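You operate a simulated robot arm through the tools that you are given. There is no shell and no other tool. Be economical: measure what you need, move in short steps, check, and stop when the job is done.

Carry out the task below with a simulated robot arm. There is one attempt and no reset: what you move stays moved.

JOB
Zero channel 1, then span it at 200 mV from the reference box.
Fine: zero at 0 mV; switch the box off after; leave the other channel's knobs.

Only the result counts: the job must be done as asked and must still hold three seconds after the hand-in. Knocking over, shifting, dropping, spilling or breaking anything else fails it.

ROBOT AND FRAMES
A 7-joint arm with a two-finger parallel gripper, fixed in place. Base frame: the origin is at the foot of the arm, x ahead of it, y to its left, z up. Lengths are in mm, angles in rad, forces in N, time in s.
With the tool pointing down near the work surface it reaches from about 100 to 880 mm from the base axis. Its first joint turns from -2.007 to 2.007 rad. Payload 3.91 kg.
Tool frame: the origin (TCP) lies between the finger pads and is the grasp point; the fingertips stand 30 mm ahead of it; z points along the fingers, y is the line along which they close. Largest opening 110 mm; finger width 20, thickness 10; the body of the gripper, 48 by 112 mm, starts 55 mm behind the TCP.
Orientation is that of the tool frame in the base frame, as a unit quaternion [w, x, y, z]. With the fingers straight down and closing along the base's y, the tool's x points along the base's -x, its y along +y and its z along -z.

CONTROLS
- The arm moves only by the tool step_arm. Its argument "plan" is a list of rows, each an object (a shift or turn left out is 0, a gripper value left out holds the last) with "hand": the gripper command, from -1 (shut) to 1 (fully open), values between in proportion; "slide": the shift along the tool's x, y, z in units of 25 mm (1.0 is 25 mm), a list of three; "rot": the turn, a rotation vector about the tool's x, y, z in units of 5 degrees (1.0 is 5 degrees), a list of three. In form: [{"hand": hand, "slide": [dx, dy, dz], "rot": [wx, wy, wz]}, ...]. A call has 1 to 12 rows; each row shifts and turns the commanded pose from where the row before left it, along the tool's axes as they then stand. A call with a number of a shift or a turn outside -1 to 1 is refused whole. Rows are played at 5 a second. More than 50 mm and 0.15 rad between two rows, or a gripper value outside its range, and nothing of the call is played. A pose out of reach is approached as far as the arm can. The call stops where the force on the tool passes 40 N (or 10 N more than at its start, if that is more) or the arm is blocked; 0.2 s more then pass. The fingers move at their own pace (about 153 mm/s each) and stop on an object; they squeeze with about 26 N. The grip force told is the motor's: it shows also when the fingers shut on nothing. Time passes only in rows, and 0.2 s behind the last, so rows that do not move let the fingers close. The reply holds the time, the measured pose of the TCP, the force on the tool along the base axes, the opening and the grip force, in the units named above and with some noise, and new pictures: "pictures" is both (left out), scene, wrist or none.
- Cameras (640 x 400 px; columns grow to the right, rows downward): "scene" is fixed at [220.2, 651.9, 1549.4]; the picture's right is [-0.79, -0.61, 0.00], its down [-0.21, 0.27, -0.94] and it looks along [0.58, -0.74, -0.35] (base axes); focal length 334 px, centre (320, 200). "wrist" rides on the gripper at [72, 17, -103] in the tool frame; the picture's right is [-0.23, 0.97, 0.00], its down [-0.76, -0.18, -0.62] and it looks along [-0.61, -0.14, 0.78] (tool axes); focal length 222 px, centre (320, 200).
- slide_trunk(by): slides the trunk up (or, below 0, down) by that many mm; the arm rides with it, the base frame stays. It gives what a move gives, with no picture.
- pixel_to_xyz(camera, pixels): there is no depth. For up to 12 entries [column, row, z] of the newest picture of that camera ("zoom" is the newest enlarged one), the place [x, y] in the base frame at which the ray of that pixel passes the height z, good to about 3 mm. The clock stands still meanwhile.
- close_up(camera, box): a new picture of the part [left, top, right, bottom] of that camera's present view, enlarged. The clock stands still meanwhile.
- finish_job(): hands the job in; it is judged then, once.

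Keep the steps short. Do not move on a guess: measure, check each grasp and each placing, and mend mistakes. In all there are 80 turns and 200 pictures (those below and enlarged ones count). Leave the gripper open and the arm clear of the work at the hand-in unless told otherwise, and finish with a single line.

The tools are called after "Call:" by a JSON object that holds its "op" and its "data". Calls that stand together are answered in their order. step_arm: Moves the arm, as the interface text tells. Its arguments: {"type":"object","properties":{"plan":{"type":"array","items":{"type":"object","properties":{"hand":{"type":"number"},"slide":{"type":"array","items":{"type":"number"}},"rot":{"type":"array","items":{"type":"number"}}}}},"pictures":{"type":"string","enum":["both","scene","wrist","none"]}},"required":["plan"]} The other tools are called the same way: slide_trunk (by) slides the trunk up or down; pixel_to_xyz (camera, pixels) gives the place at which the rays of pixels pass given heights; close_up (camera, box) takes an enlarged picture of a part of a camera's view; finish_job () hands the job in.

At the start:

```text
time: 0.0
position: [470.8, 99.4, 1333.9]
ee_rot: [0.0, 0.001, 1.0, -0.001]
contact_force: [0.7, 0.2, -0.8]
width: 110.1
grip_force: 0.1
trunk travel left (down, up): [-925.0, 65.0]
```

scene: 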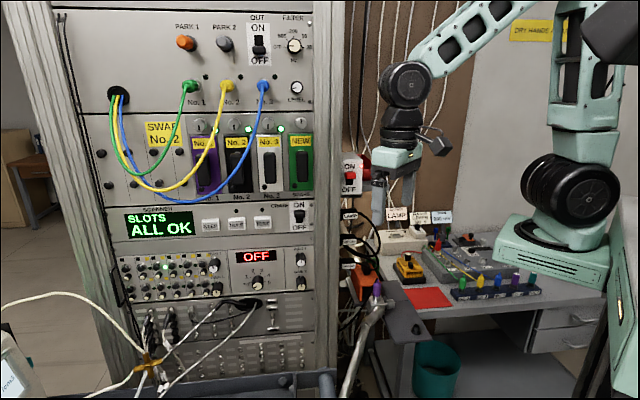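
wrist: 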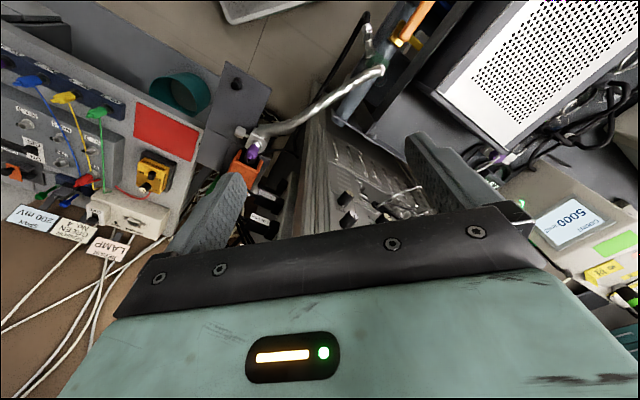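

I see a rack on the left and a bench at the right with a "SPAN 200 mV" tag. I'll enlarge these areas to find channel 1's zero and span controls and the reference box.

Call:
{"op": "close_up", "data": {"camera": "scene", "box": [110, 230, 330, 370]}}

Call:
{"op": "close_up", "data": {"camera": "scene", "box": [330, 190, 570, 340]}}

Call:
{"op": "close_up", "data": {"camera": "wrist", "box": [0, 40, 260, 260]}}

Call:
{"op": "close_up", "data": {"camera": "scene", "box": [60, 0, 330, 240]}}

```text
2.86 times, centred on (220, 300) of scene
```

zoom: 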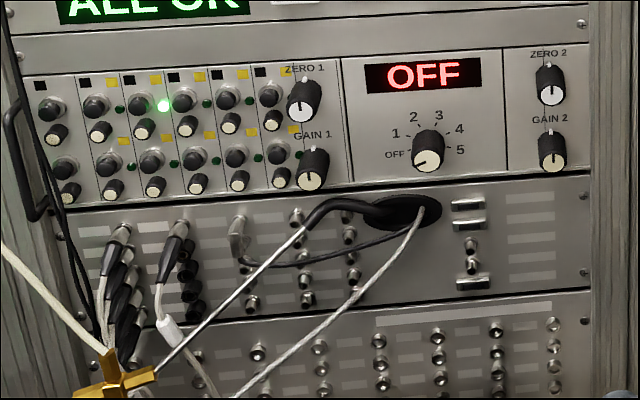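

```text
2.67 times, centred on (450, 265) of scene
```

zoom: 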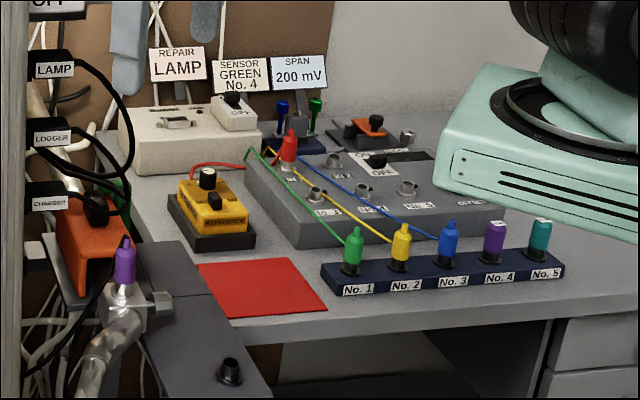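

```text
1.82 times, centred on (130, 150) of wrist
```

zoom: 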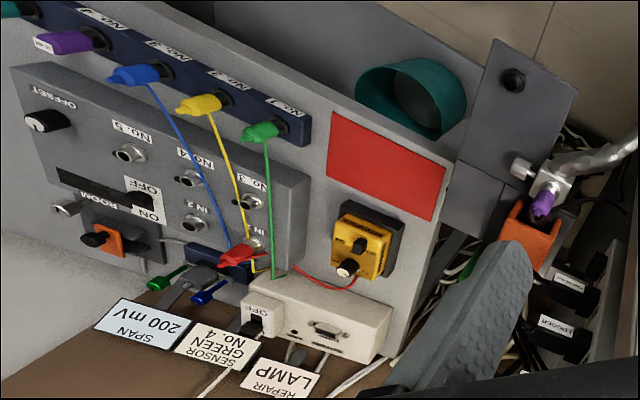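

```text
1.67 times, centred on (195, 120) of scene
```

zoom: 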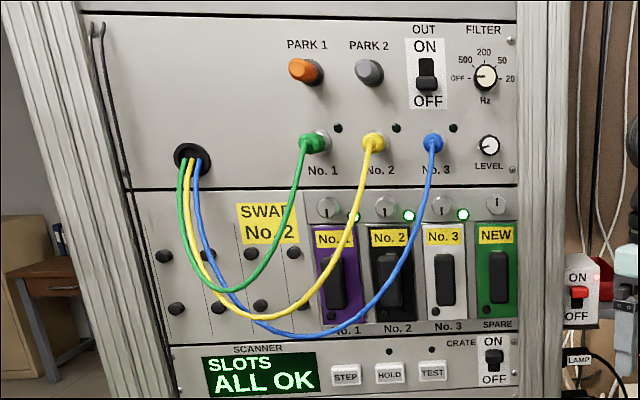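

I need finer detail of the yellow box, its red lead, the grey box labels and the amplifier panel, so I'll enlarge further.

Call:
{"op": "close_up", "data": {"camera": "scene", "box": [385, 230, 485, 295]}}

Call:
{"op": "close_up", "data": {"camera": "wrist", "box": [50, 110, 190, 200]}}

Call:
{"op": "close_up", "data": {"camera": "wrist", "box": [0, 40, 110, 140]}}

Call:
{"op": "close_up", "data": {"camera": "scene", "box": [110, 245, 230, 310]}}

Call:
{"op": "close_up", "data": {"camera": "scene", "box": [200, 245, 320, 310]}}

```text
6.15 times, centred on (435, 262) of scene
```

zoom: 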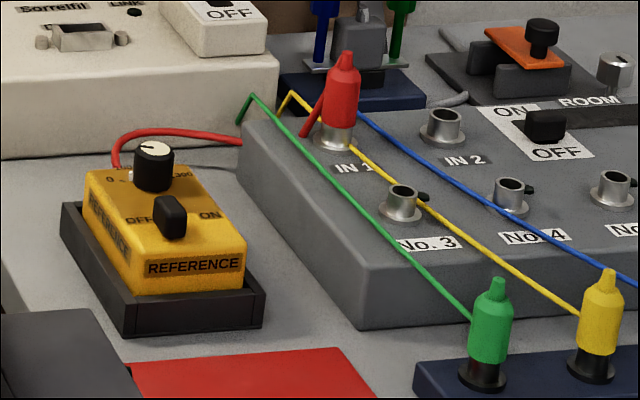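

```text
4.44 times, centred on (120, 155) of wrist
```

zoom: 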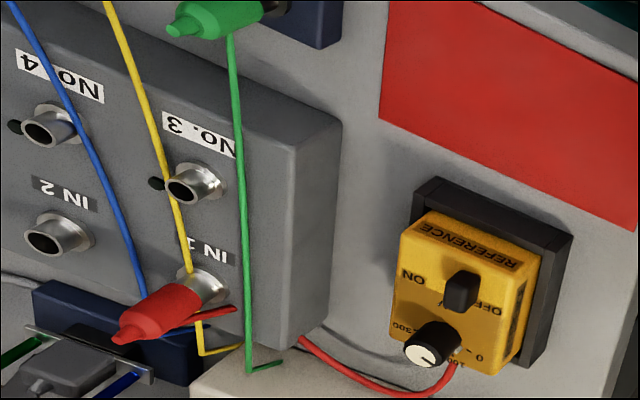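

```text
4.00 times, centred on (55, 90) of wrist
```

zoom: 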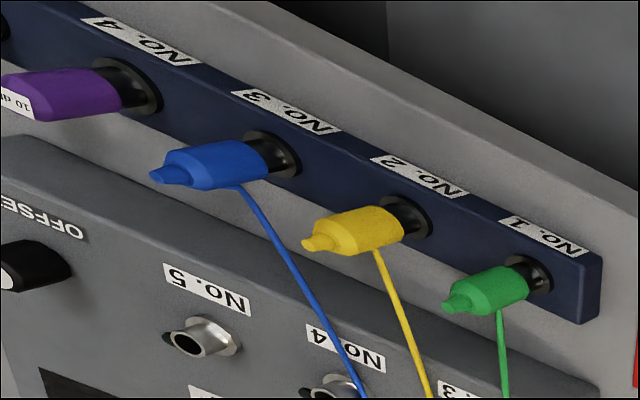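

```text
5.33 times, centred on (170, 278) of scene
```

zoom: 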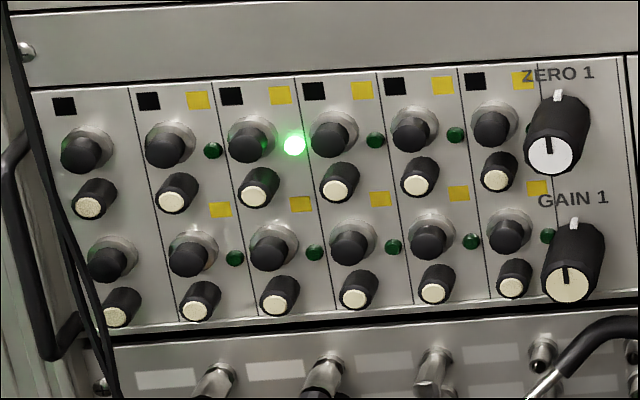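

```text
5.33 times, centred on (260, 278) of scene
```

zoom: 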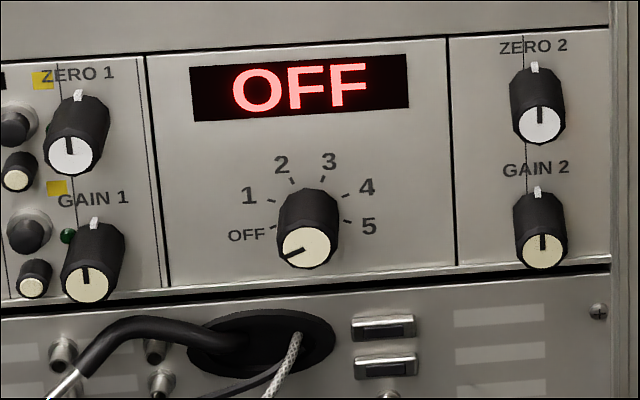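

The yellow REFERENCE box has a 0–300 knob and an OFF/ON switch, and its red plug already sits in IN 1. The rack panel has ZERO 1, GAIN 1 and a selector, now at OFF. I'll triangulate the reference box and the rack. The reference box knob is at scene (410,257) and wrist (143,187), and its switch is at scene (412,266) and wrist (151,174).

Call:
{"op": "pixel_to_xyz", "data": {"camera": "scene", "pixels": [[410.0, 254.5, 900], [410.0, 254.5, 940], [412.6, 263.0, 900], [412.6, 263.0, 940], [213.2, 266, 1200], [213.2, 266, 1250], [216.7, 290, 1150], [216.7, 290, 1200], [258, 285, 1150], [258, 285, 1200], [305, 255, 1200], [426, 277, 853]]}}

Call:
{"op": "pixel_to_xyz", "data": {"camera": "wrist", "pixels": [[144.5, 188.5, 900], [144.5, 188.5, 940], [154, 173.5, 900], [154, 173.5, 940]]}}

Call:
{"op": "close_up", "data": {"camera": "wrist", "box": [130, 145, 190, 200]}}

Call:
{"op": "close_up", "data": {"camera": "scene", "box": [393, 245, 433, 285]}}

```text
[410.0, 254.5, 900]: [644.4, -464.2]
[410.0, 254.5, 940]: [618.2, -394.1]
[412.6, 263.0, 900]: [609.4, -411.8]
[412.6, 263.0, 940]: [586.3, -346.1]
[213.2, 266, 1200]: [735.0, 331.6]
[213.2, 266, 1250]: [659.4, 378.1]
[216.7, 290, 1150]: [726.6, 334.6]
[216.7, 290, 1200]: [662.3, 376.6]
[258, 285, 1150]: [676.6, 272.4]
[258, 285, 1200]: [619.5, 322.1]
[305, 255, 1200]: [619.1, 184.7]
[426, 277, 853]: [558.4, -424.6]
```

```text
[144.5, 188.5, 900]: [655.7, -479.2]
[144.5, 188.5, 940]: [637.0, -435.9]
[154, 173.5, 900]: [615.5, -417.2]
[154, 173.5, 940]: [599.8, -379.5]
```

```text
7.27 times, centred on (160, 172) of wrist
```

zoom: 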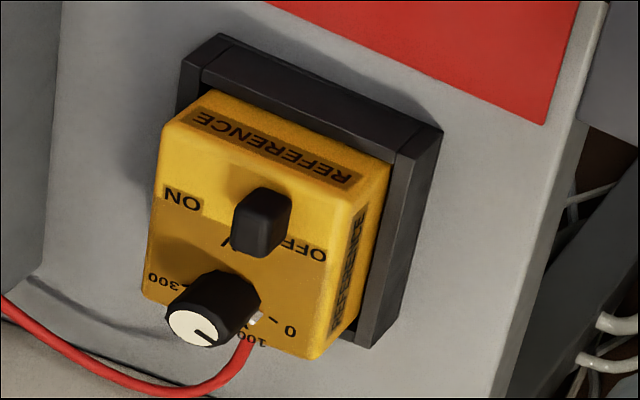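

```text
10.00 times, centred on (413, 265) of scene
```

zoom: 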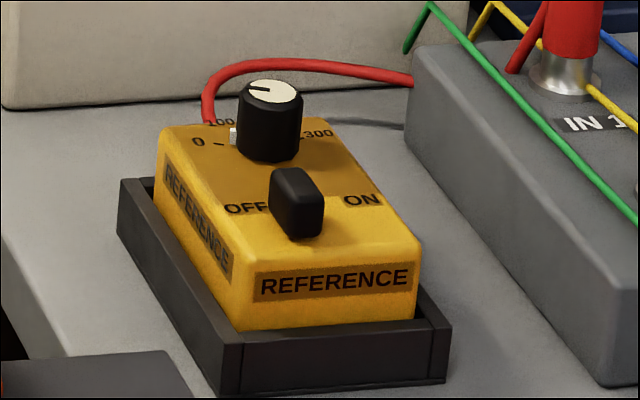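

The box sits at about (614..655, -425..-490). The knob pointer looks to be between 0 and 100 and the switch is at OFF. I'll go over there at z≈1100 for a close measurement.

Call:
{"op": "step_arm", "data": {"plan": [{"hand": 0, "slide": [-0.16, -0.98, 0.42]}, {"slide": [-0.16, -0.98, 0.42]}, {"slide": [-0.16, -0.98, 0.42]}, {"slide": [-0.16, -0.98, 0.42]}, {"slide": [-0.16, -0.98, 0.42]}, {"slide": [-0.16, -0.98, 0.42]}, {"slide": [-0.16, -0.98, 0.42]}, {"slide": [-0.16, -0.98, 0.42]}, {"slide": [-0.16, -0.98, 0.42]}, {"slide": [-0.16, -0.98, 0.42]}, {"slide": [-0.16, -0.98, 0.42]}], "pictures": "none"}}

Call:
{"op": "step_arm", "data": {"plan": [{"hand": 0, "slide": [-0.16, -0.98, 0.42]}, {"slide": [-0.16, -0.98, 0.42]}, {"slide": [-0.16, -0.98, 0.42]}, {"slide": [-0.16, -0.98, 0.42]}, {"slide": [-0.16, -0.98, 0.42]}, {"slide": [-0.16, -0.98, 0.42]}, {"slide": [-0.16, -0.98, 0.42]}, {"slide": [-0.16, -0.98, 0.42]}, {"slide": [-0.16, -0.98, 0.42]}, {"slide": [-0.16, -0.98, 0.42]}, {"slide": [-0.16, -0.98, 0.42]}], "pictures": "both"}}

```text
time: 2.4
position: [517.1, -170.7, 1219.2]
ee_rot: [-0.001, 0.0, 1.0, 0.0]
contact_force: [-0.2, 0.3, -0.2]
width: 54.9
grip_force: 0.0
trunk travel left (down, up): [-925.0, 65.0]
```

```text
time: 4.8
position: [559.1, -438.3, 1101.8]
ee_rot: [0.001, 0.001, 1.0, -0.001]
contact_force: [-0.3, 1.7, 0.9]
width: 55.4
grip_force: 0.0
trunk travel left (down, up): [-925.0, 65.0]
```

scene: 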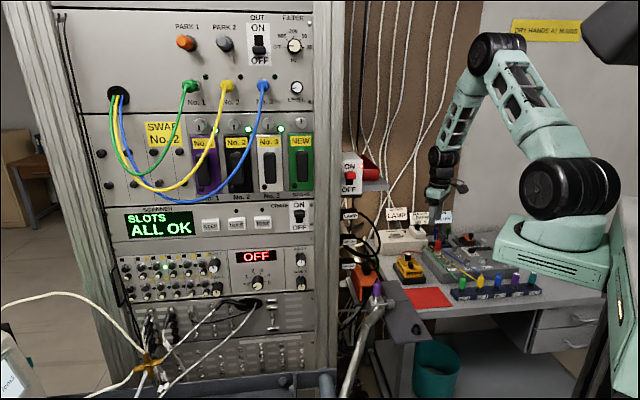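
wrist: 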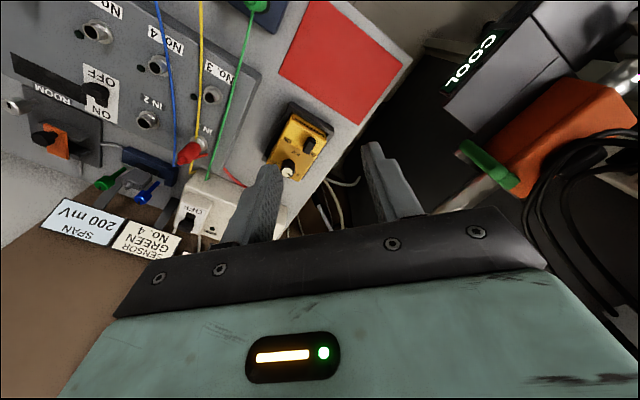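

The box is at wrist (298,140). I'll enlarge it and triangulate against the first views.

Call:
{"op": "close_up", "data": {"camera": "wrist", "box": [255, 90, 345, 190]}}

Call:
{"op": "pixel_to_xyz", "data": {"camera": "wrist", "pixels": [[289, 170, 880], [289, 170, 910], [309.5, 144, 880], [309.5, 144, 910], [293.5, 98.5, 853], [333, 127, 853]]}}

```text
4.00 times, centred on (300, 140) of wrist
```

zoom: 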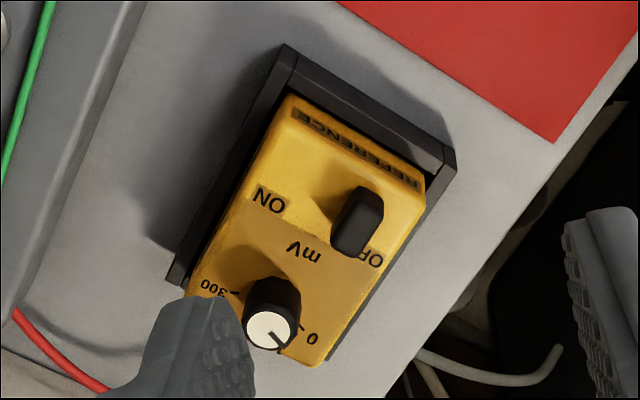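

```text
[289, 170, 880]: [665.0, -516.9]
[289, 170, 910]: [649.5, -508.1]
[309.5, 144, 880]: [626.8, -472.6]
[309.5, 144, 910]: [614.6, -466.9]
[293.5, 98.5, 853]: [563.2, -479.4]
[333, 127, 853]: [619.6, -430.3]
```

Refining the same points with exact zoom positions: the knob top is at scene (407.8,254.2) and wrist (287,172.5), and the lever top is at scene (410.5,263.5) and wrist (310,146.5).

Call:
{"op": "pixel_to_xyz", "data": {"camera": "scene", "pixels": [[407.8, 254.2, 880], [407.8, 254.2, 910], [407.8, 254.2, 940], [410.5, 263.5, 880], [410.5, 263.5, 910], [410.5, 263.5, 940]]}}

Call:
{"op": "pixel_to_xyz", "data": {"camera": "wrist", "pixels": [[287, 172.5, 880], [287, 172.5, 910], [287, 172.5, 940], [310, 146.5, 880], [310, 146.5, 910], [310, 146.5, 940]]}}

```text
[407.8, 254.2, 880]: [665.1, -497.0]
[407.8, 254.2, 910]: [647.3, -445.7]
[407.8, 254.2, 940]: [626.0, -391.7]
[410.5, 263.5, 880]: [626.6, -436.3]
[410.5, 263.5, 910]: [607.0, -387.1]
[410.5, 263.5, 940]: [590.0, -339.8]
```

```text
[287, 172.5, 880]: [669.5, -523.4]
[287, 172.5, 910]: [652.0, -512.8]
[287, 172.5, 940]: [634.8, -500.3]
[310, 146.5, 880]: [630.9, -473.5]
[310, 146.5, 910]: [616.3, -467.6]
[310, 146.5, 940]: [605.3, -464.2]
```

Triangulation gives the knob top at about (678,-530,860) and the lever top at about (643,-479,854). The box is turned so that OFF→ON points along about (-0.78,-0.62). I'll turn the tool by 51° so the fingers close along that direction, and come down 140 mm in place.

Call:
{"op": "step_arm", "data": {"plan": [{"slide": [0, 0, 0.52], "rot": [0, 0, 1]}, {"slide": [0, 0, 0.52], "rot": [0, 0, 1]}, {"slide": [0, 0, 0.52], "rot": [0, 0, 1]}, {"slide": [0, 0, 0.52], "rot": [0, 0, 1]}, {"slide": [0, 0, 0.52], "rot": [0, 0, 1]}, {"slide": [0, 0, 0.52], "rot": [0, 0, 1]}, {"slide": [0, 0, 0.52], "rot": [0, 0, 1]}, {"slide": [0, 0, 0.52], "rot": [0, 0, 1]}, {"slide": [0, 0, 0.52], "rot": [0, 0, 1]}, {"slide": [0, 0, 0.52], "rot": [0, 0, 1]}, {"slide": [0, 0, 0.52], "rot": [0, 0, 0.3]}], "pictures": "wrist"}}

```text
time: 7.2
position: [559.7, -441.7, 959.2]
ee_rot: [0.0, 0.434, 0.901, 0.0]
contact_force: [-0.8, -0.1, -0.3]
width: 54.8
grip_force: 0.1
trunk travel left (down, up): [-925.0, 65.0]
```

wrist: 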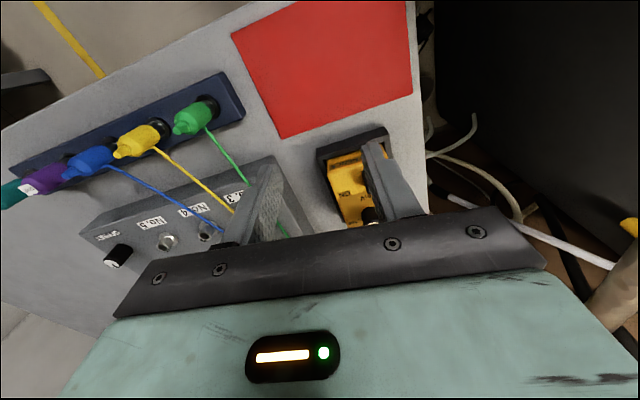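

Moving laterally to stand in front of the lever at the same height, then looking again.

Call:
{"op": "step_arm", "data": {"plan": [{"slide": [-0.73, 0.56, 0]}, {"slide": [-0.73, 0.56, 0]}, {"slide": [-0.73, 0.56, 0]}, {"slide": [0, 0, 0]}], "pictures": "wrist"}}

Call:
{"op": "close_up", "data": {"camera": "wrist", "box": [230, 60, 410, 240]}}

```text
time: 8.2
position: [627.3, -457.4, 958.8]
ee_rot: [0.0, 0.435, 0.9, 0.0]
contact_force: [0.7, -0.7, 0.9]
width: 55.1
grip_force: 0.0
trunk travel left (down, up): [-925.0, 65.0]
```

wrist: 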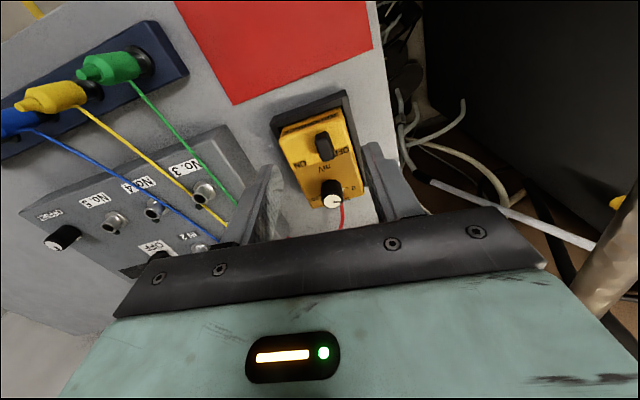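

```text
2.22 times, centred on (320, 150) of wrist
```

zoom: 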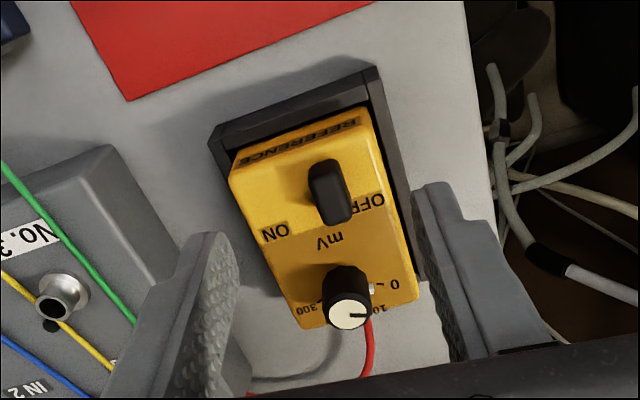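

The lever top is at wrist (329,151) and the knob top at (332.6,201.5). I'll get their rays, plus box label points for the box axis.

Call:
{"op": "pixel_to_xyz", "data": {"camera": "wrist", "pixels": [[329, 151, 840], [329, 151, 860], [332.6, 201.5, 850], [332.6, 201.5, 870], [300, 165, 830], [345, 151, 830], [280, 136, 830], [340, 108, 830], [311, 207, 830], [362, 195, 830]]}}

```text
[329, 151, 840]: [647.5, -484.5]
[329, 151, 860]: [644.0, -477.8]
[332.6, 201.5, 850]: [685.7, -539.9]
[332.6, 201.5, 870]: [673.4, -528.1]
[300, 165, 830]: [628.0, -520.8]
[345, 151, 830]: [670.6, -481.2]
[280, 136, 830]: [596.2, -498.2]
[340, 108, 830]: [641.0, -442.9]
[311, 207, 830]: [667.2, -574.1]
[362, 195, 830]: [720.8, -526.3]
```

The lever top is at about (645,-479,855) and the knob top at about (680,-532,860). I'll align 6° better with the box, centre over the lever and descend with the tips just below the lever top, fingers straddling it.

Call:
{"op": "step_arm", "data": {"plan": [{"slide": [-0.57, 0, 0], "rot": [0, 0, -0.6]}, {"slide": [-0.57, 0, 0.2], "rot": [0, 0, -0.6]}, {"slide": [0, 0, 0.8]}, {"slide": [0, 0, 0.8]}, {"slide": [0, 0, 0.7]}, {"slide": [0, 0, 0.6]}], "pictures": "both"}}

Call:
{"op": "close_up", "data": {"camera": "wrist", "box": [220, 90, 420, 220]}}

Call:
{"op": "close_up", "data": {"camera": "scene", "box": [380, 225, 460, 290]}}

```text
time: 9.6
position: [642.4, -478.4, 882.4]
ee_rot: [0.001, 0.387, 0.922, 0.0]
contact_force: [-0.1, 0.1, 1.1]
width: 54.9
grip_force: 0.1
trunk travel left (down, up): [-925.0, 65.0]
```

scene: 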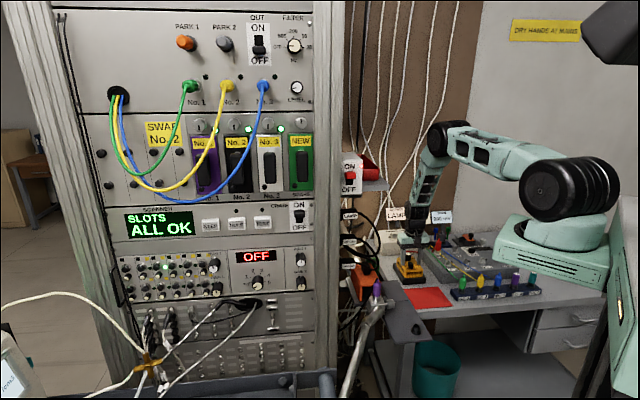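
wrist: 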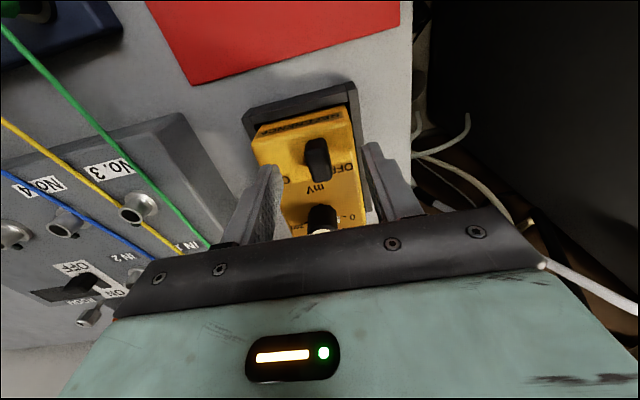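

```text
3.08 times, centred on (320, 155) of wrist
```

zoom: 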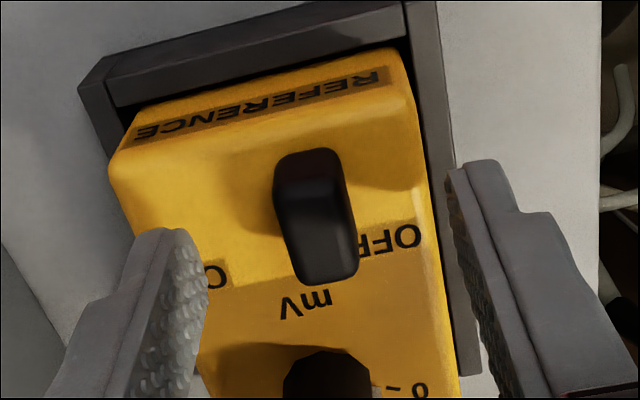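

```text
6.15 times, centred on (420, 258) of scene
```

zoom: 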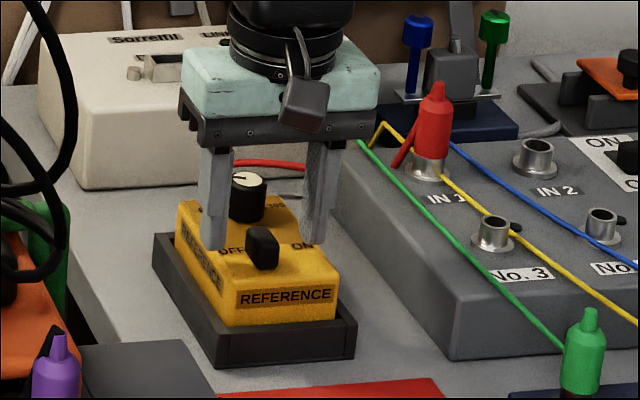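

The fingers straddle the lever, centred. I'll go down 10 mm more, narrow to about 30 mm, and slide toward ON (tool −y) by about 22 mm, then look.

Call:
{"op": "step_arm", "data": {"plan": [{"hand": -0.42, "slide": [0, 0, 0.2]}, {"slide": [0, 0, 0.2]}, {"slide": [0, -0.3, 0]}, {"slide": [0, -0.3, 0]}, {"slide": [0, -0.3, 0]}], "pictures": "wrist"}}

Call:
{"op": "close_up", "data": {"camera": "wrist", "box": [220, 90, 420, 220]}}

Call:
{"op": "close_up", "data": {"camera": "scene", "box": [380, 225, 460, 290]}}

```text
time: 10.8
position: [627.3, -494.4, 873.1]
ee_rot: [0.001, 0.387, 0.922, 0.0]
contact_force: [0.1, 0.5, 0.5]
width: 31.9
grip_force: 0.1
trunk travel left (down, up): [-925.0, 65.0]
```

wrist: 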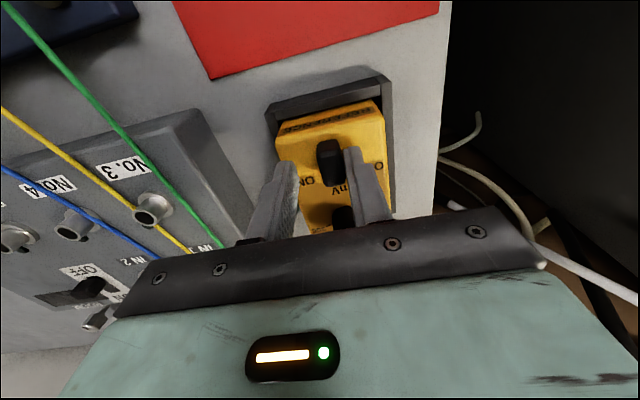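

```text
3.08 times, centred on (320, 155) of wrist
```

zoom: 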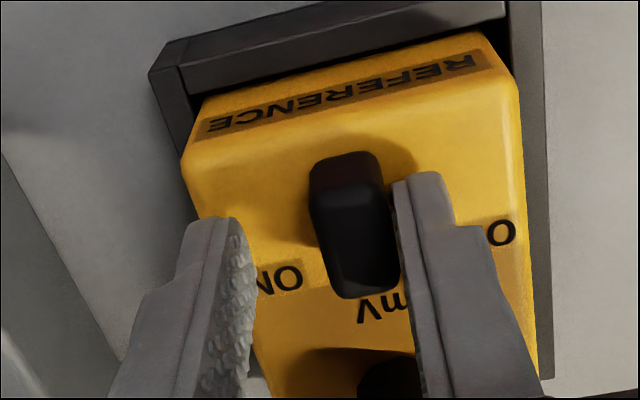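

```text
6.15 times, centred on (420, 258) of scene
```

zoom: 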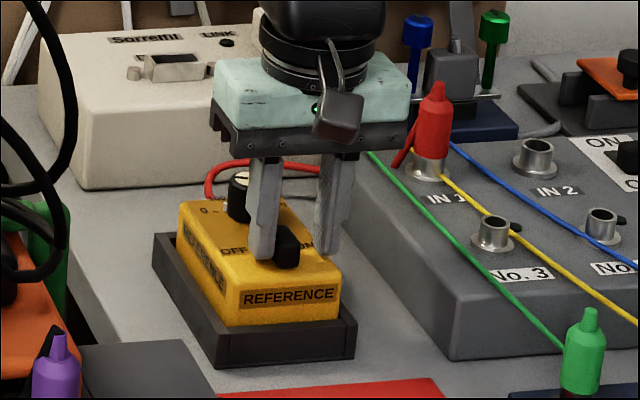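

The lever is being pushed and has moved about 10 mm, with no force built up. Continuing about 12 mm in small steps.

Call:
{"op": "step_arm", "data": {"plan": [{"slide": [0, -0.16, 0]}, {"slide": [0, -0.16, 0]}, {"slide": [0, -0.16, 0]}], "pictures": "wrist"}}

Call:
{"op": "close_up", "data": {"camera": "wrist", "box": [220, 90, 420, 220]}}

```text
time: 11.6
position: [620.6, -501.7, 873.0]
ee_rot: [0.0, 0.386, 0.922, 0.0]
contact_force: [1.5, 0.4, 0.1]
width: 32.8
grip_force: 0.3
trunk travel left (down, up): [-925.0, 65.0]
```

wrist: 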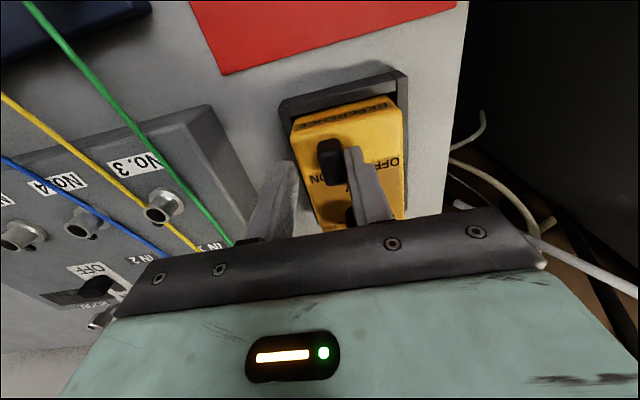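

```text
3.08 times, centred on (320, 155) of wrist
```

zoom: 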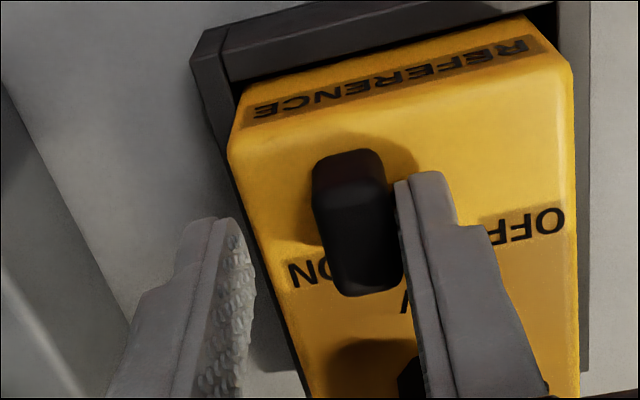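

The lever now partly covers ON's "O". I'll push a little further to confirm it is at the end stop.

Call:
{"op": "step_arm", "data": {"plan": [{"slide": [0, -0.12, 0]}, {"slide": [0, -0.12, 0]}], "pictures": "wrist"}}

Call:
{"op": "close_up", "data": {"camera": "wrist", "box": [220, 90, 420, 220]}}

```text
time: 12.2
position: [617.3, -504.7, 872.5]
ee_rot: [0.002, 0.386, 0.923, 0.0]
contact_force: [9.1, 3.6, 6.7]
width: 36.6
grip_force: 4.8
trunk travel left (down, up): [-925.0, 65.0]
```

wrist: 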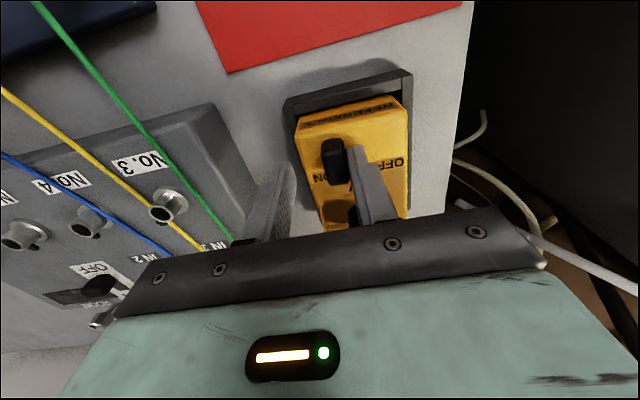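

```text
3.08 times, centred on (320, 155) of wrist
```

zoom: 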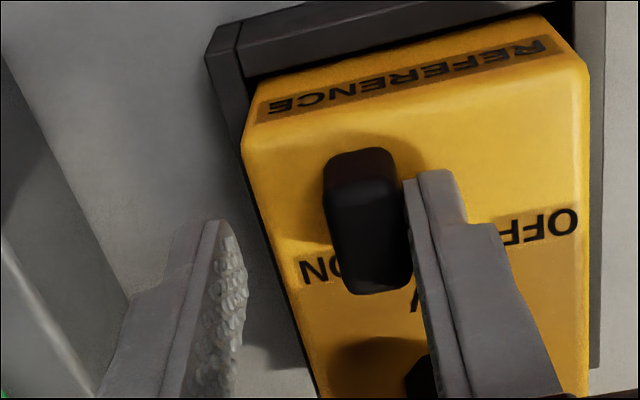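

End stop reached (9 N, fingers giving), so the lever is at ON. I'll back off, rise, and stand in front of the knob to see its scale.

Call:
{"op": "step_arm", "data": {"plan": [{"slide": [0, 0.4, 0]}, {"hand": 0, "slide": [0, 0, -0.9]}, {"slide": [0, 0, -0.9]}, {"slide": [-0.7, 0.32, -0.9]}, {"slide": [-0.7, 0.32, 0]}, {"slide": [0, 0, 0]}], "pictures": "wrist"}}

Call:
{"op": "close_up", "data": {"camera": "wrist", "box": [260, 100, 400, 220]}}

```text
time: 13.6
position: [658.4, -511.7, 941.9]
ee_rot: [0.001, 0.386, 0.922, 0.0]
contact_force: [-0.5, 0.1, 0.4]
width: 55.1
grip_force: 0.0
trunk travel left (down, up): [-925.0, 65.0]
```

wrist: 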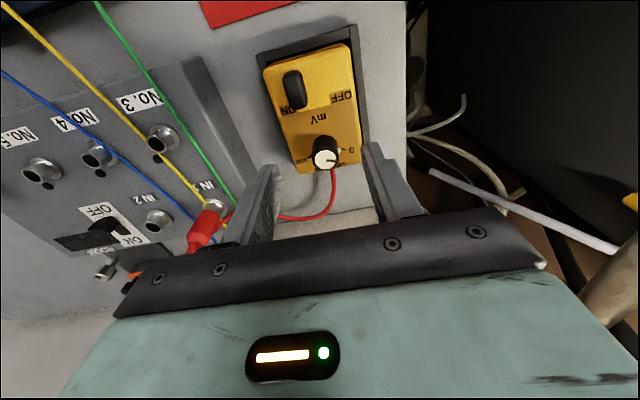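

```text
3.33 times, centred on (330, 160) of wrist
```

zoom: 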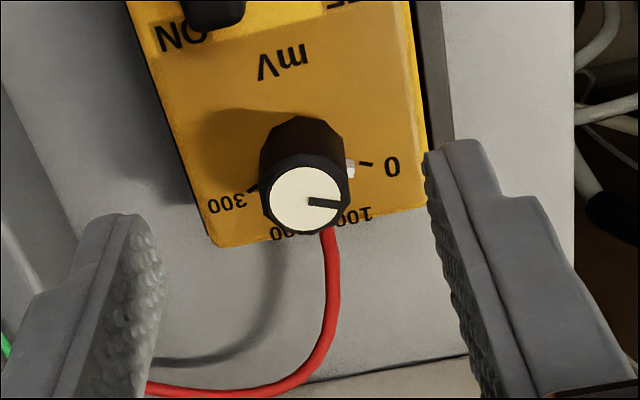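

The knob pointer sits about 20° past 0 toward 100. I'll locate the knob top at wrist (325.5,159.4).

Call:
{"op": "pixel_to_xyz", "data": {"camera": "wrist", "pixels": [[325.5, 159.4, 860], [325.5, 159.4, 850], [343.5, 149, 836], [310, 156, 836]]}}

```text
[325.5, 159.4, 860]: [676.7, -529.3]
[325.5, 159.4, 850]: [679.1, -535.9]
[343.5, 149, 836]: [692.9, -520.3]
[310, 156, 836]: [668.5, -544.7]
```

The knob centre is about (680,-532). Moving above it and down to the knob body, tips about 7 mm over the box face, fingers still open.

Call:
{"op": "step_arm", "data": {"plan": [{"slide": [-0.6, 0.02, 0]}, {"slide": [-0.6, 0.02, 0.3]}, {"slide": [0, 0, 0.8]}, {"slide": [0, 0, 0.8]}, {"slide": [0, 0, 0.5]}, {"slide": [0, 0, 0.3]}], "pictures": "wrist"}}

Call:
{"op": "close_up", "data": {"camera": "wrist", "box": [240, 100, 400, 220]}}

Call:
{"op": "close_up", "data": {"camera": "scene", "box": [380, 225, 460, 290]}}

```text
time: 15.0
position: [680.1, -532.8, 872.5]
ee_rot: [0.0, 0.387, 0.922, 0.0]
contact_force: [-0.4, -0.2, -0.8]
width: 55.1
grip_force: 0.0
trunk travel left (down, up): [-925.0, 65.0]
```

wrist: 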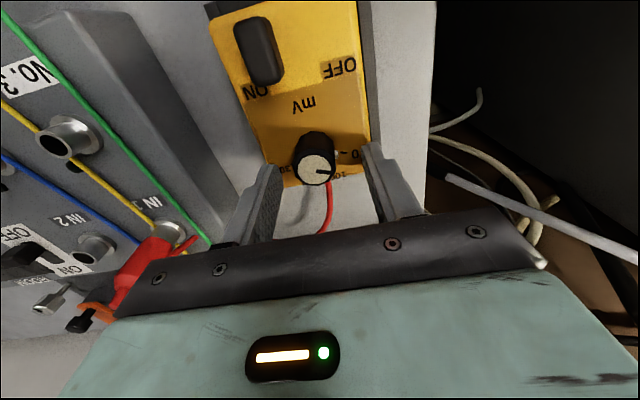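

```text
3.33 times, centred on (320, 160) of wrist
```

zoom: 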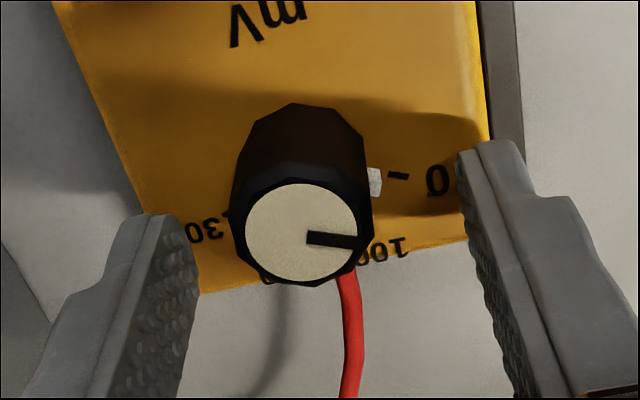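

```text
6.15 times, centred on (420, 258) of scene
```

zoom: 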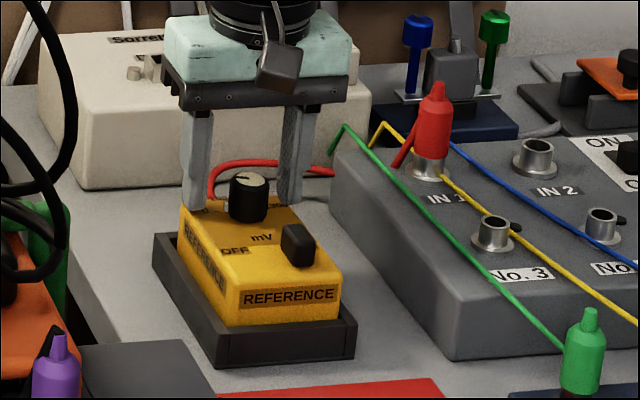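

The knob appears about 5 mm toward the camera from the tool axis. I'll shift by that, close, then check the grip.

Call:
{"op": "step_arm", "data": {"plan": [{"slide": [0.18, -0.06, 0]}, {"hand": -1}, {}, {}], "pictures": "wrist"}}

Call:
{"op": "close_up", "data": {"camera": "wrist", "box": [240, 100, 400, 220]}}

```text
time: 16.0
position: [677.8, -531.5, 873.4]
ee_rot: [0.0, 0.387, 0.922, 0.001]
contact_force: [4.4, 0.9, 1.6]
width: 23.8
grip_force: 26.4
trunk travel left (down, up): [-925.0, 65.0]
```

wrist: 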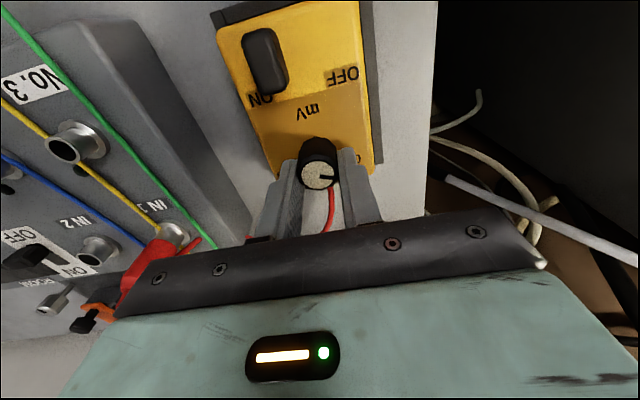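

```text
3.33 times, centred on (320, 160) of wrist
```

zoom: 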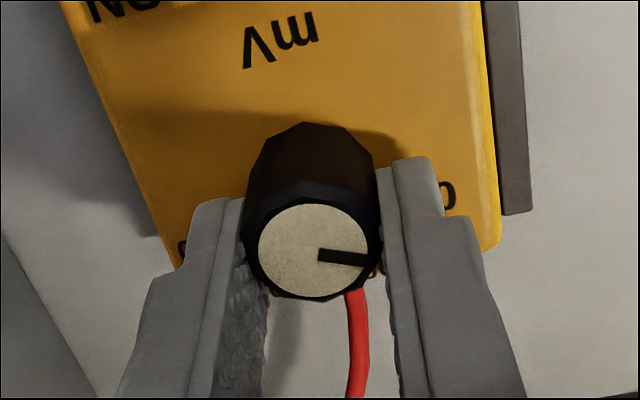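

The knob is held (23.8 mm wide, 26 N). Turning 20° counter-clockwise (tool −z) toward 0.

Call:
{"op": "step_arm", "data": {"plan": [{"rot": [0, 0, -1]}, {"rot": [0, 0, -1]}, {"rot": [0, 0, -1]}, {"rot": [0, 0, -1]}, {}], "pictures": "wrist"}}

Call:
{"op": "close_up", "data": {"camera": "wrist", "box": [240, 100, 400, 220]}}

Call:
{"op": "close_up", "data": {"camera": "scene", "box": [390, 240, 440, 275]}}

```text
time: 17.2
position: [678.1, -529.7, 873.4]
ee_rot: [0.001, 0.22, 0.976, 0.0]
contact_force: [18.6, 9.6, 9.6]
width: 24.3
grip_force: 26.3
trunk travel left (down, up): [-925.0, 65.0]
```

wrist: 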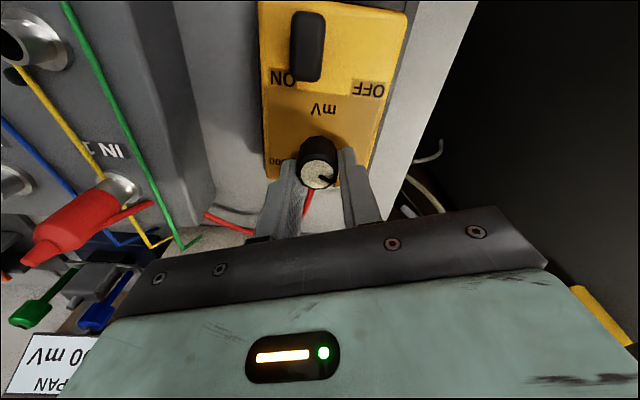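

```text
3.33 times, centred on (320, 160) of wrist
```

zoom: 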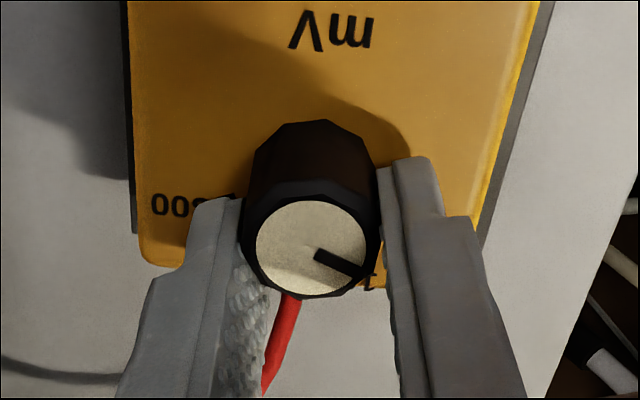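

```text
11.43 times, centred on (415, 258) of scene
```

zoom: 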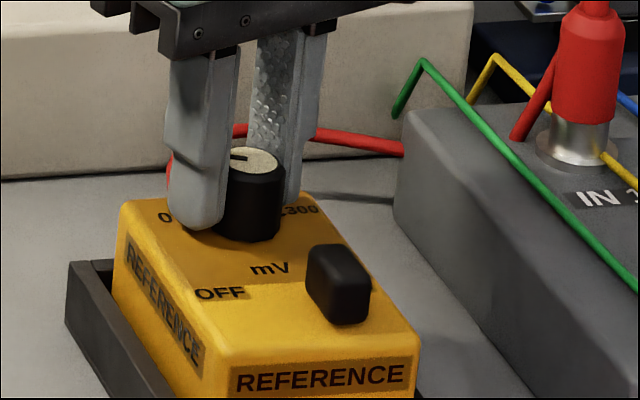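

The knob did not turn: the fingers slipped round it, and the pointer still lies along the 0 tick. So it was already at its 0 stop. I'll release, rise straight up, and check that nothing shifted.

Call:
{"op": "step_arm", "data": {"plan": [{"hand": 0}, {}, {"slide": [0, 0, -0.9]}, {"slide": [0, 0, -0.9], "rot": [0, 0, 1]}, {"slide": [0.5, 0, -0.9], "rot": [0, 0, 1]}, {"slide": [0.5, 0, 0], "rot": [0, 0, 1]}, {"slide": [0, 0, 0], "rot": [0, 0, 1]}, {}], "pictures": "both"}}

Call:
{"op": "close_up", "data": {"camera": "wrist", "box": [250, 80, 410, 220]}}

Call:
{"op": "close_up", "data": {"camera": "scene", "box": [393, 245, 433, 285]}}

```text
time: 19.0
position: [655.3, -518.7, 938.9]
ee_rot: [0.0, 0.388, 0.922, 0.0]
contact_force: [0.1, 1.4, 0.2]
width: 54.8
grip_force: 0.0
trunk travel left (down, up): [-925.0, 65.0]
```

scene: 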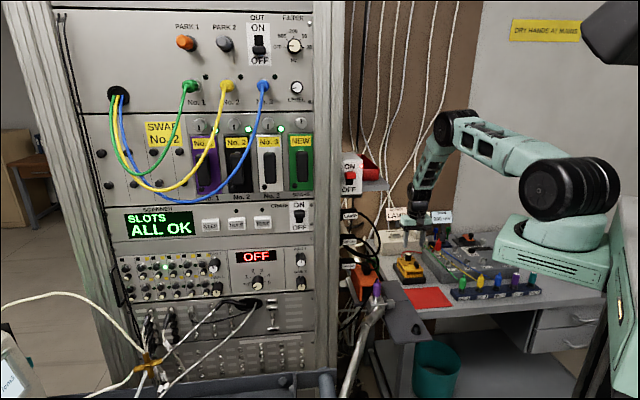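
wrist: 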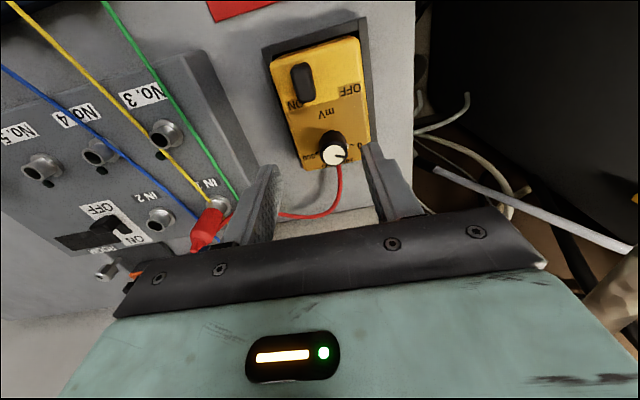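

```text
2.86 times, centred on (330, 150) of wrist
```

zoom: 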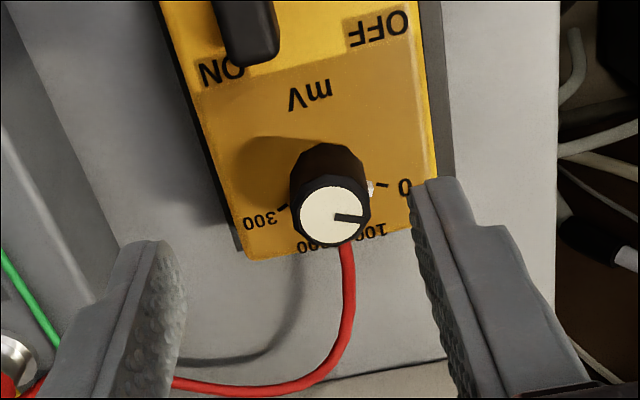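

```text
10.00 times, centred on (413, 265) of scene
```

zoom: 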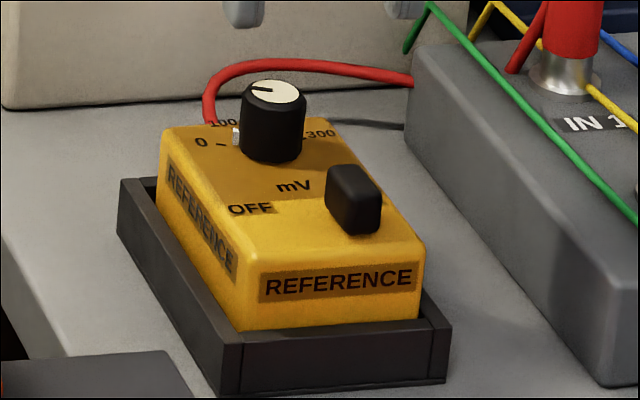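

The box looks intact. The tab and tick need a precise check, so I'll compute their true positions on the face.

Call:
{"op": "close_up", "data": {"camera": "wrist", "box": [300, 130, 370, 175]}}

```text
8.89 times, centred on (335, 152) of wrist
```

zoom: 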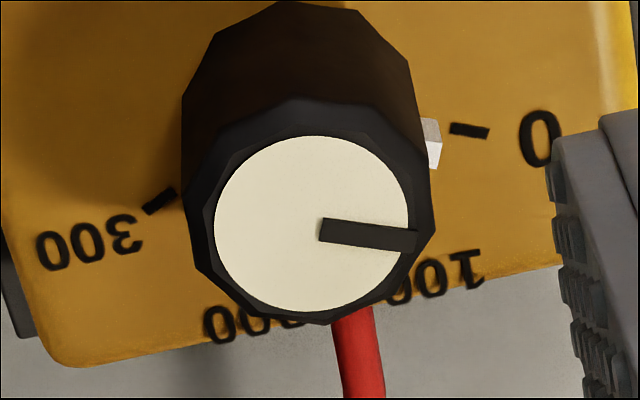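

The cap line is parallel to the 0 tick within about 2°, so the box is ON at 0 mV. Next is the rack: I'll rise and retreat, then turn the tool to point at +x with the fingers closing vertically, because the neighbouring jacks are too close at the sides.

Call:
{"op": "step_arm", "data": {"plan": [{"slide": [1, 0.2, -1]}, {"slide": [1, 0.2, -1]}, {"slide": [1, 0.2, -1]}, {"slide": [1, 0.2, -1]}, {"slide": [1, 0.2, -1]}, {"slide": [1, 0.2, -1]}, {"slide": [1, 0.2, -0.5]}, {"slide": [1, 0.2, -0.5]}, {"slide": [1, 0.2, -0.5]}, {"slide": [1, 0.2, -0.5]}, {"slide": [1, 0.2, -0.5]}, {"slide": [1, 0.2, -0.5]}], "pictures": "none"}}

Call:
{"op": "step_arm", "data": {"plan": [{"slide": [1, 0.2, 0]}, {"slide": [1, 0.2, 0]}, {"slide": [1, 0.2, 0]}, {"rot": [-0.945, -0.386, 0.386]}, {"rot": [-0.945, -0.386, 0.386]}, {"rot": [-0.945, -0.386, 0.386]}, {"rot": [-0.945, -0.386, 0.386]}, {"rot": [-0.945, -0.386, 0.386]}, {"rot": [-0.945, -0.386, 0.386]}, {"rot": [-0.945, -0.386, 0.386]}, {"rot": [-0.945, -0.386, 0.386]}, {"rot": [-0.945, -0.386, 0.386]}], "pictures": "none"}}

Call:
{"op": "step_arm", "data": {"plan": [{"rot": [-0.945, -0.386, 0.386]}, {"rot": [-0.945, -0.386, 0.386]}, {"rot": [-0.945, -0.386, 0.386]}, {"rot": [-0.945, -0.386, 0.386]}, {"rot": [-0.945, -0.386, 0.386]}, {"rot": [-0.945, -0.386, 0.386]}, {"rot": [-0.945, -0.386, 0.386]}, {"rot": [-0.945, -0.386, 0.386]}, {"rot": [-0.945, -0.386, 0.386]}, {}], "pictures": "both"}}

```text
time: 21.6
position: [489.0, -263.6, 1163.4]
ee_rot: [0.0, 0.386, 0.922, 0.0]
contact_force: [-0.7, -0.4, -0.8]
width: 54.8
grip_force: 0.0
trunk travel left (down, up): [-925.0, 65.0]
```

```text
time: 24.2
position: [571.3, -273.6, 1168.7]
ee_rot: [0.275, 0.487, 0.782, 0.275]
contact_force: [-0.9, 0.0, 0.0]
width: 55.0
grip_force: 0.1
out of reach, approached as far as the arm can: row 2, 3, 4, 5, 6, 7, 8, 9, 10, 11, 12
trunk travel left (down, up): [-925.0, 65.0]
```

```text
time: 26.4
position: [589.8, -273.0, 1163.2]
ee_rot: [0.489, 0.489, 0.515, 0.507]
contact_force: [0.4, 0.8, 0.2]
width: 54.9
grip_force: 0.1
out of reach, approached as far as the arm can: row 1, 2, 3, 5
trunk travel left (down, up): [-925.0, 65.0]
```

scene: 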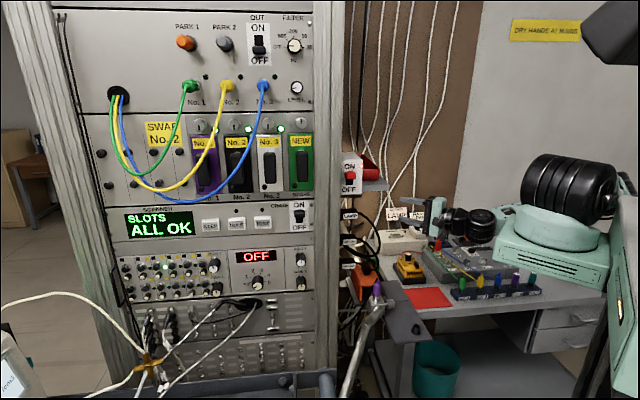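
wrist: 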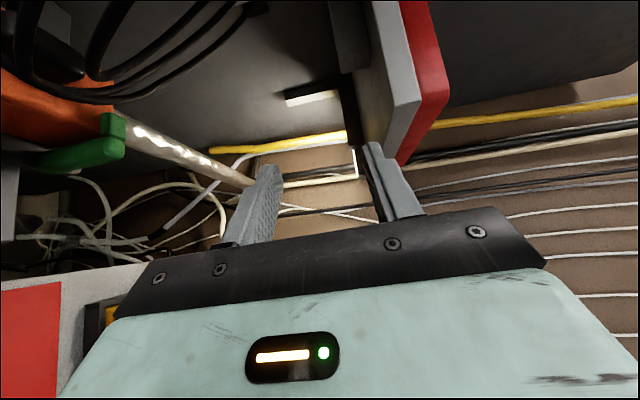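

The tool now points at +x at (590,-273,1163), at the inner edge of reach. To get more room I'll raise the tool 225 mm, then lower the trunk 225 mm, which leaves the TCP at the same height with a better arm shape.

Call:
{"op": "step_arm", "data": {"plan": [{"slide": [0, 1, 0]}, {"slide": [0, 1, 0]}, {"slide": [0, 1, 0]}, {"slide": [0, 1, 0]}, {"slide": [0, 1, 0]}, {"slide": [0, 1, 0]}, {"slide": [0, 1, 0]}, {"slide": [0, 1, 0]}, {"slide": [0, 1, 0]}, {}], "pictures": "scene"}}

Call:
{"op": "slide_trunk", "data": {"by": -225}}

```text
time: 28.6
position: [617.3, -323.8, 1370.3]
ee_rot: [0.5, 0.499, 0.501, 0.5]
contact_force: [-0.4, -0.8, 0.2]
width: 55.0
grip_force: 0.1
out of reach, approached as far as the arm can: row 2, 3, 4, 5, 6, 7
trunk travel left (down, up): [-925.0, 65.0]
```

scene: 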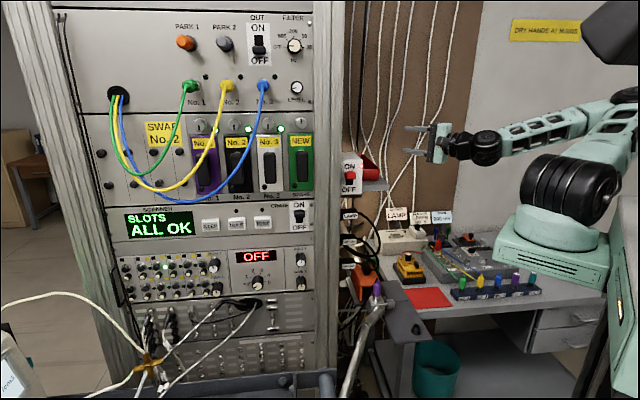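

```text
time: 31.0
position: [618.1, -324.4, 1144.0]
ee_rot: [0.499, 0.5, 0.501, 0.5]
contact_force: [0.4, -0.7, -0.5]
width: 55.0
grip_force: 0.0
trunk travel left (down, up): [-700.0, 290.0]
```

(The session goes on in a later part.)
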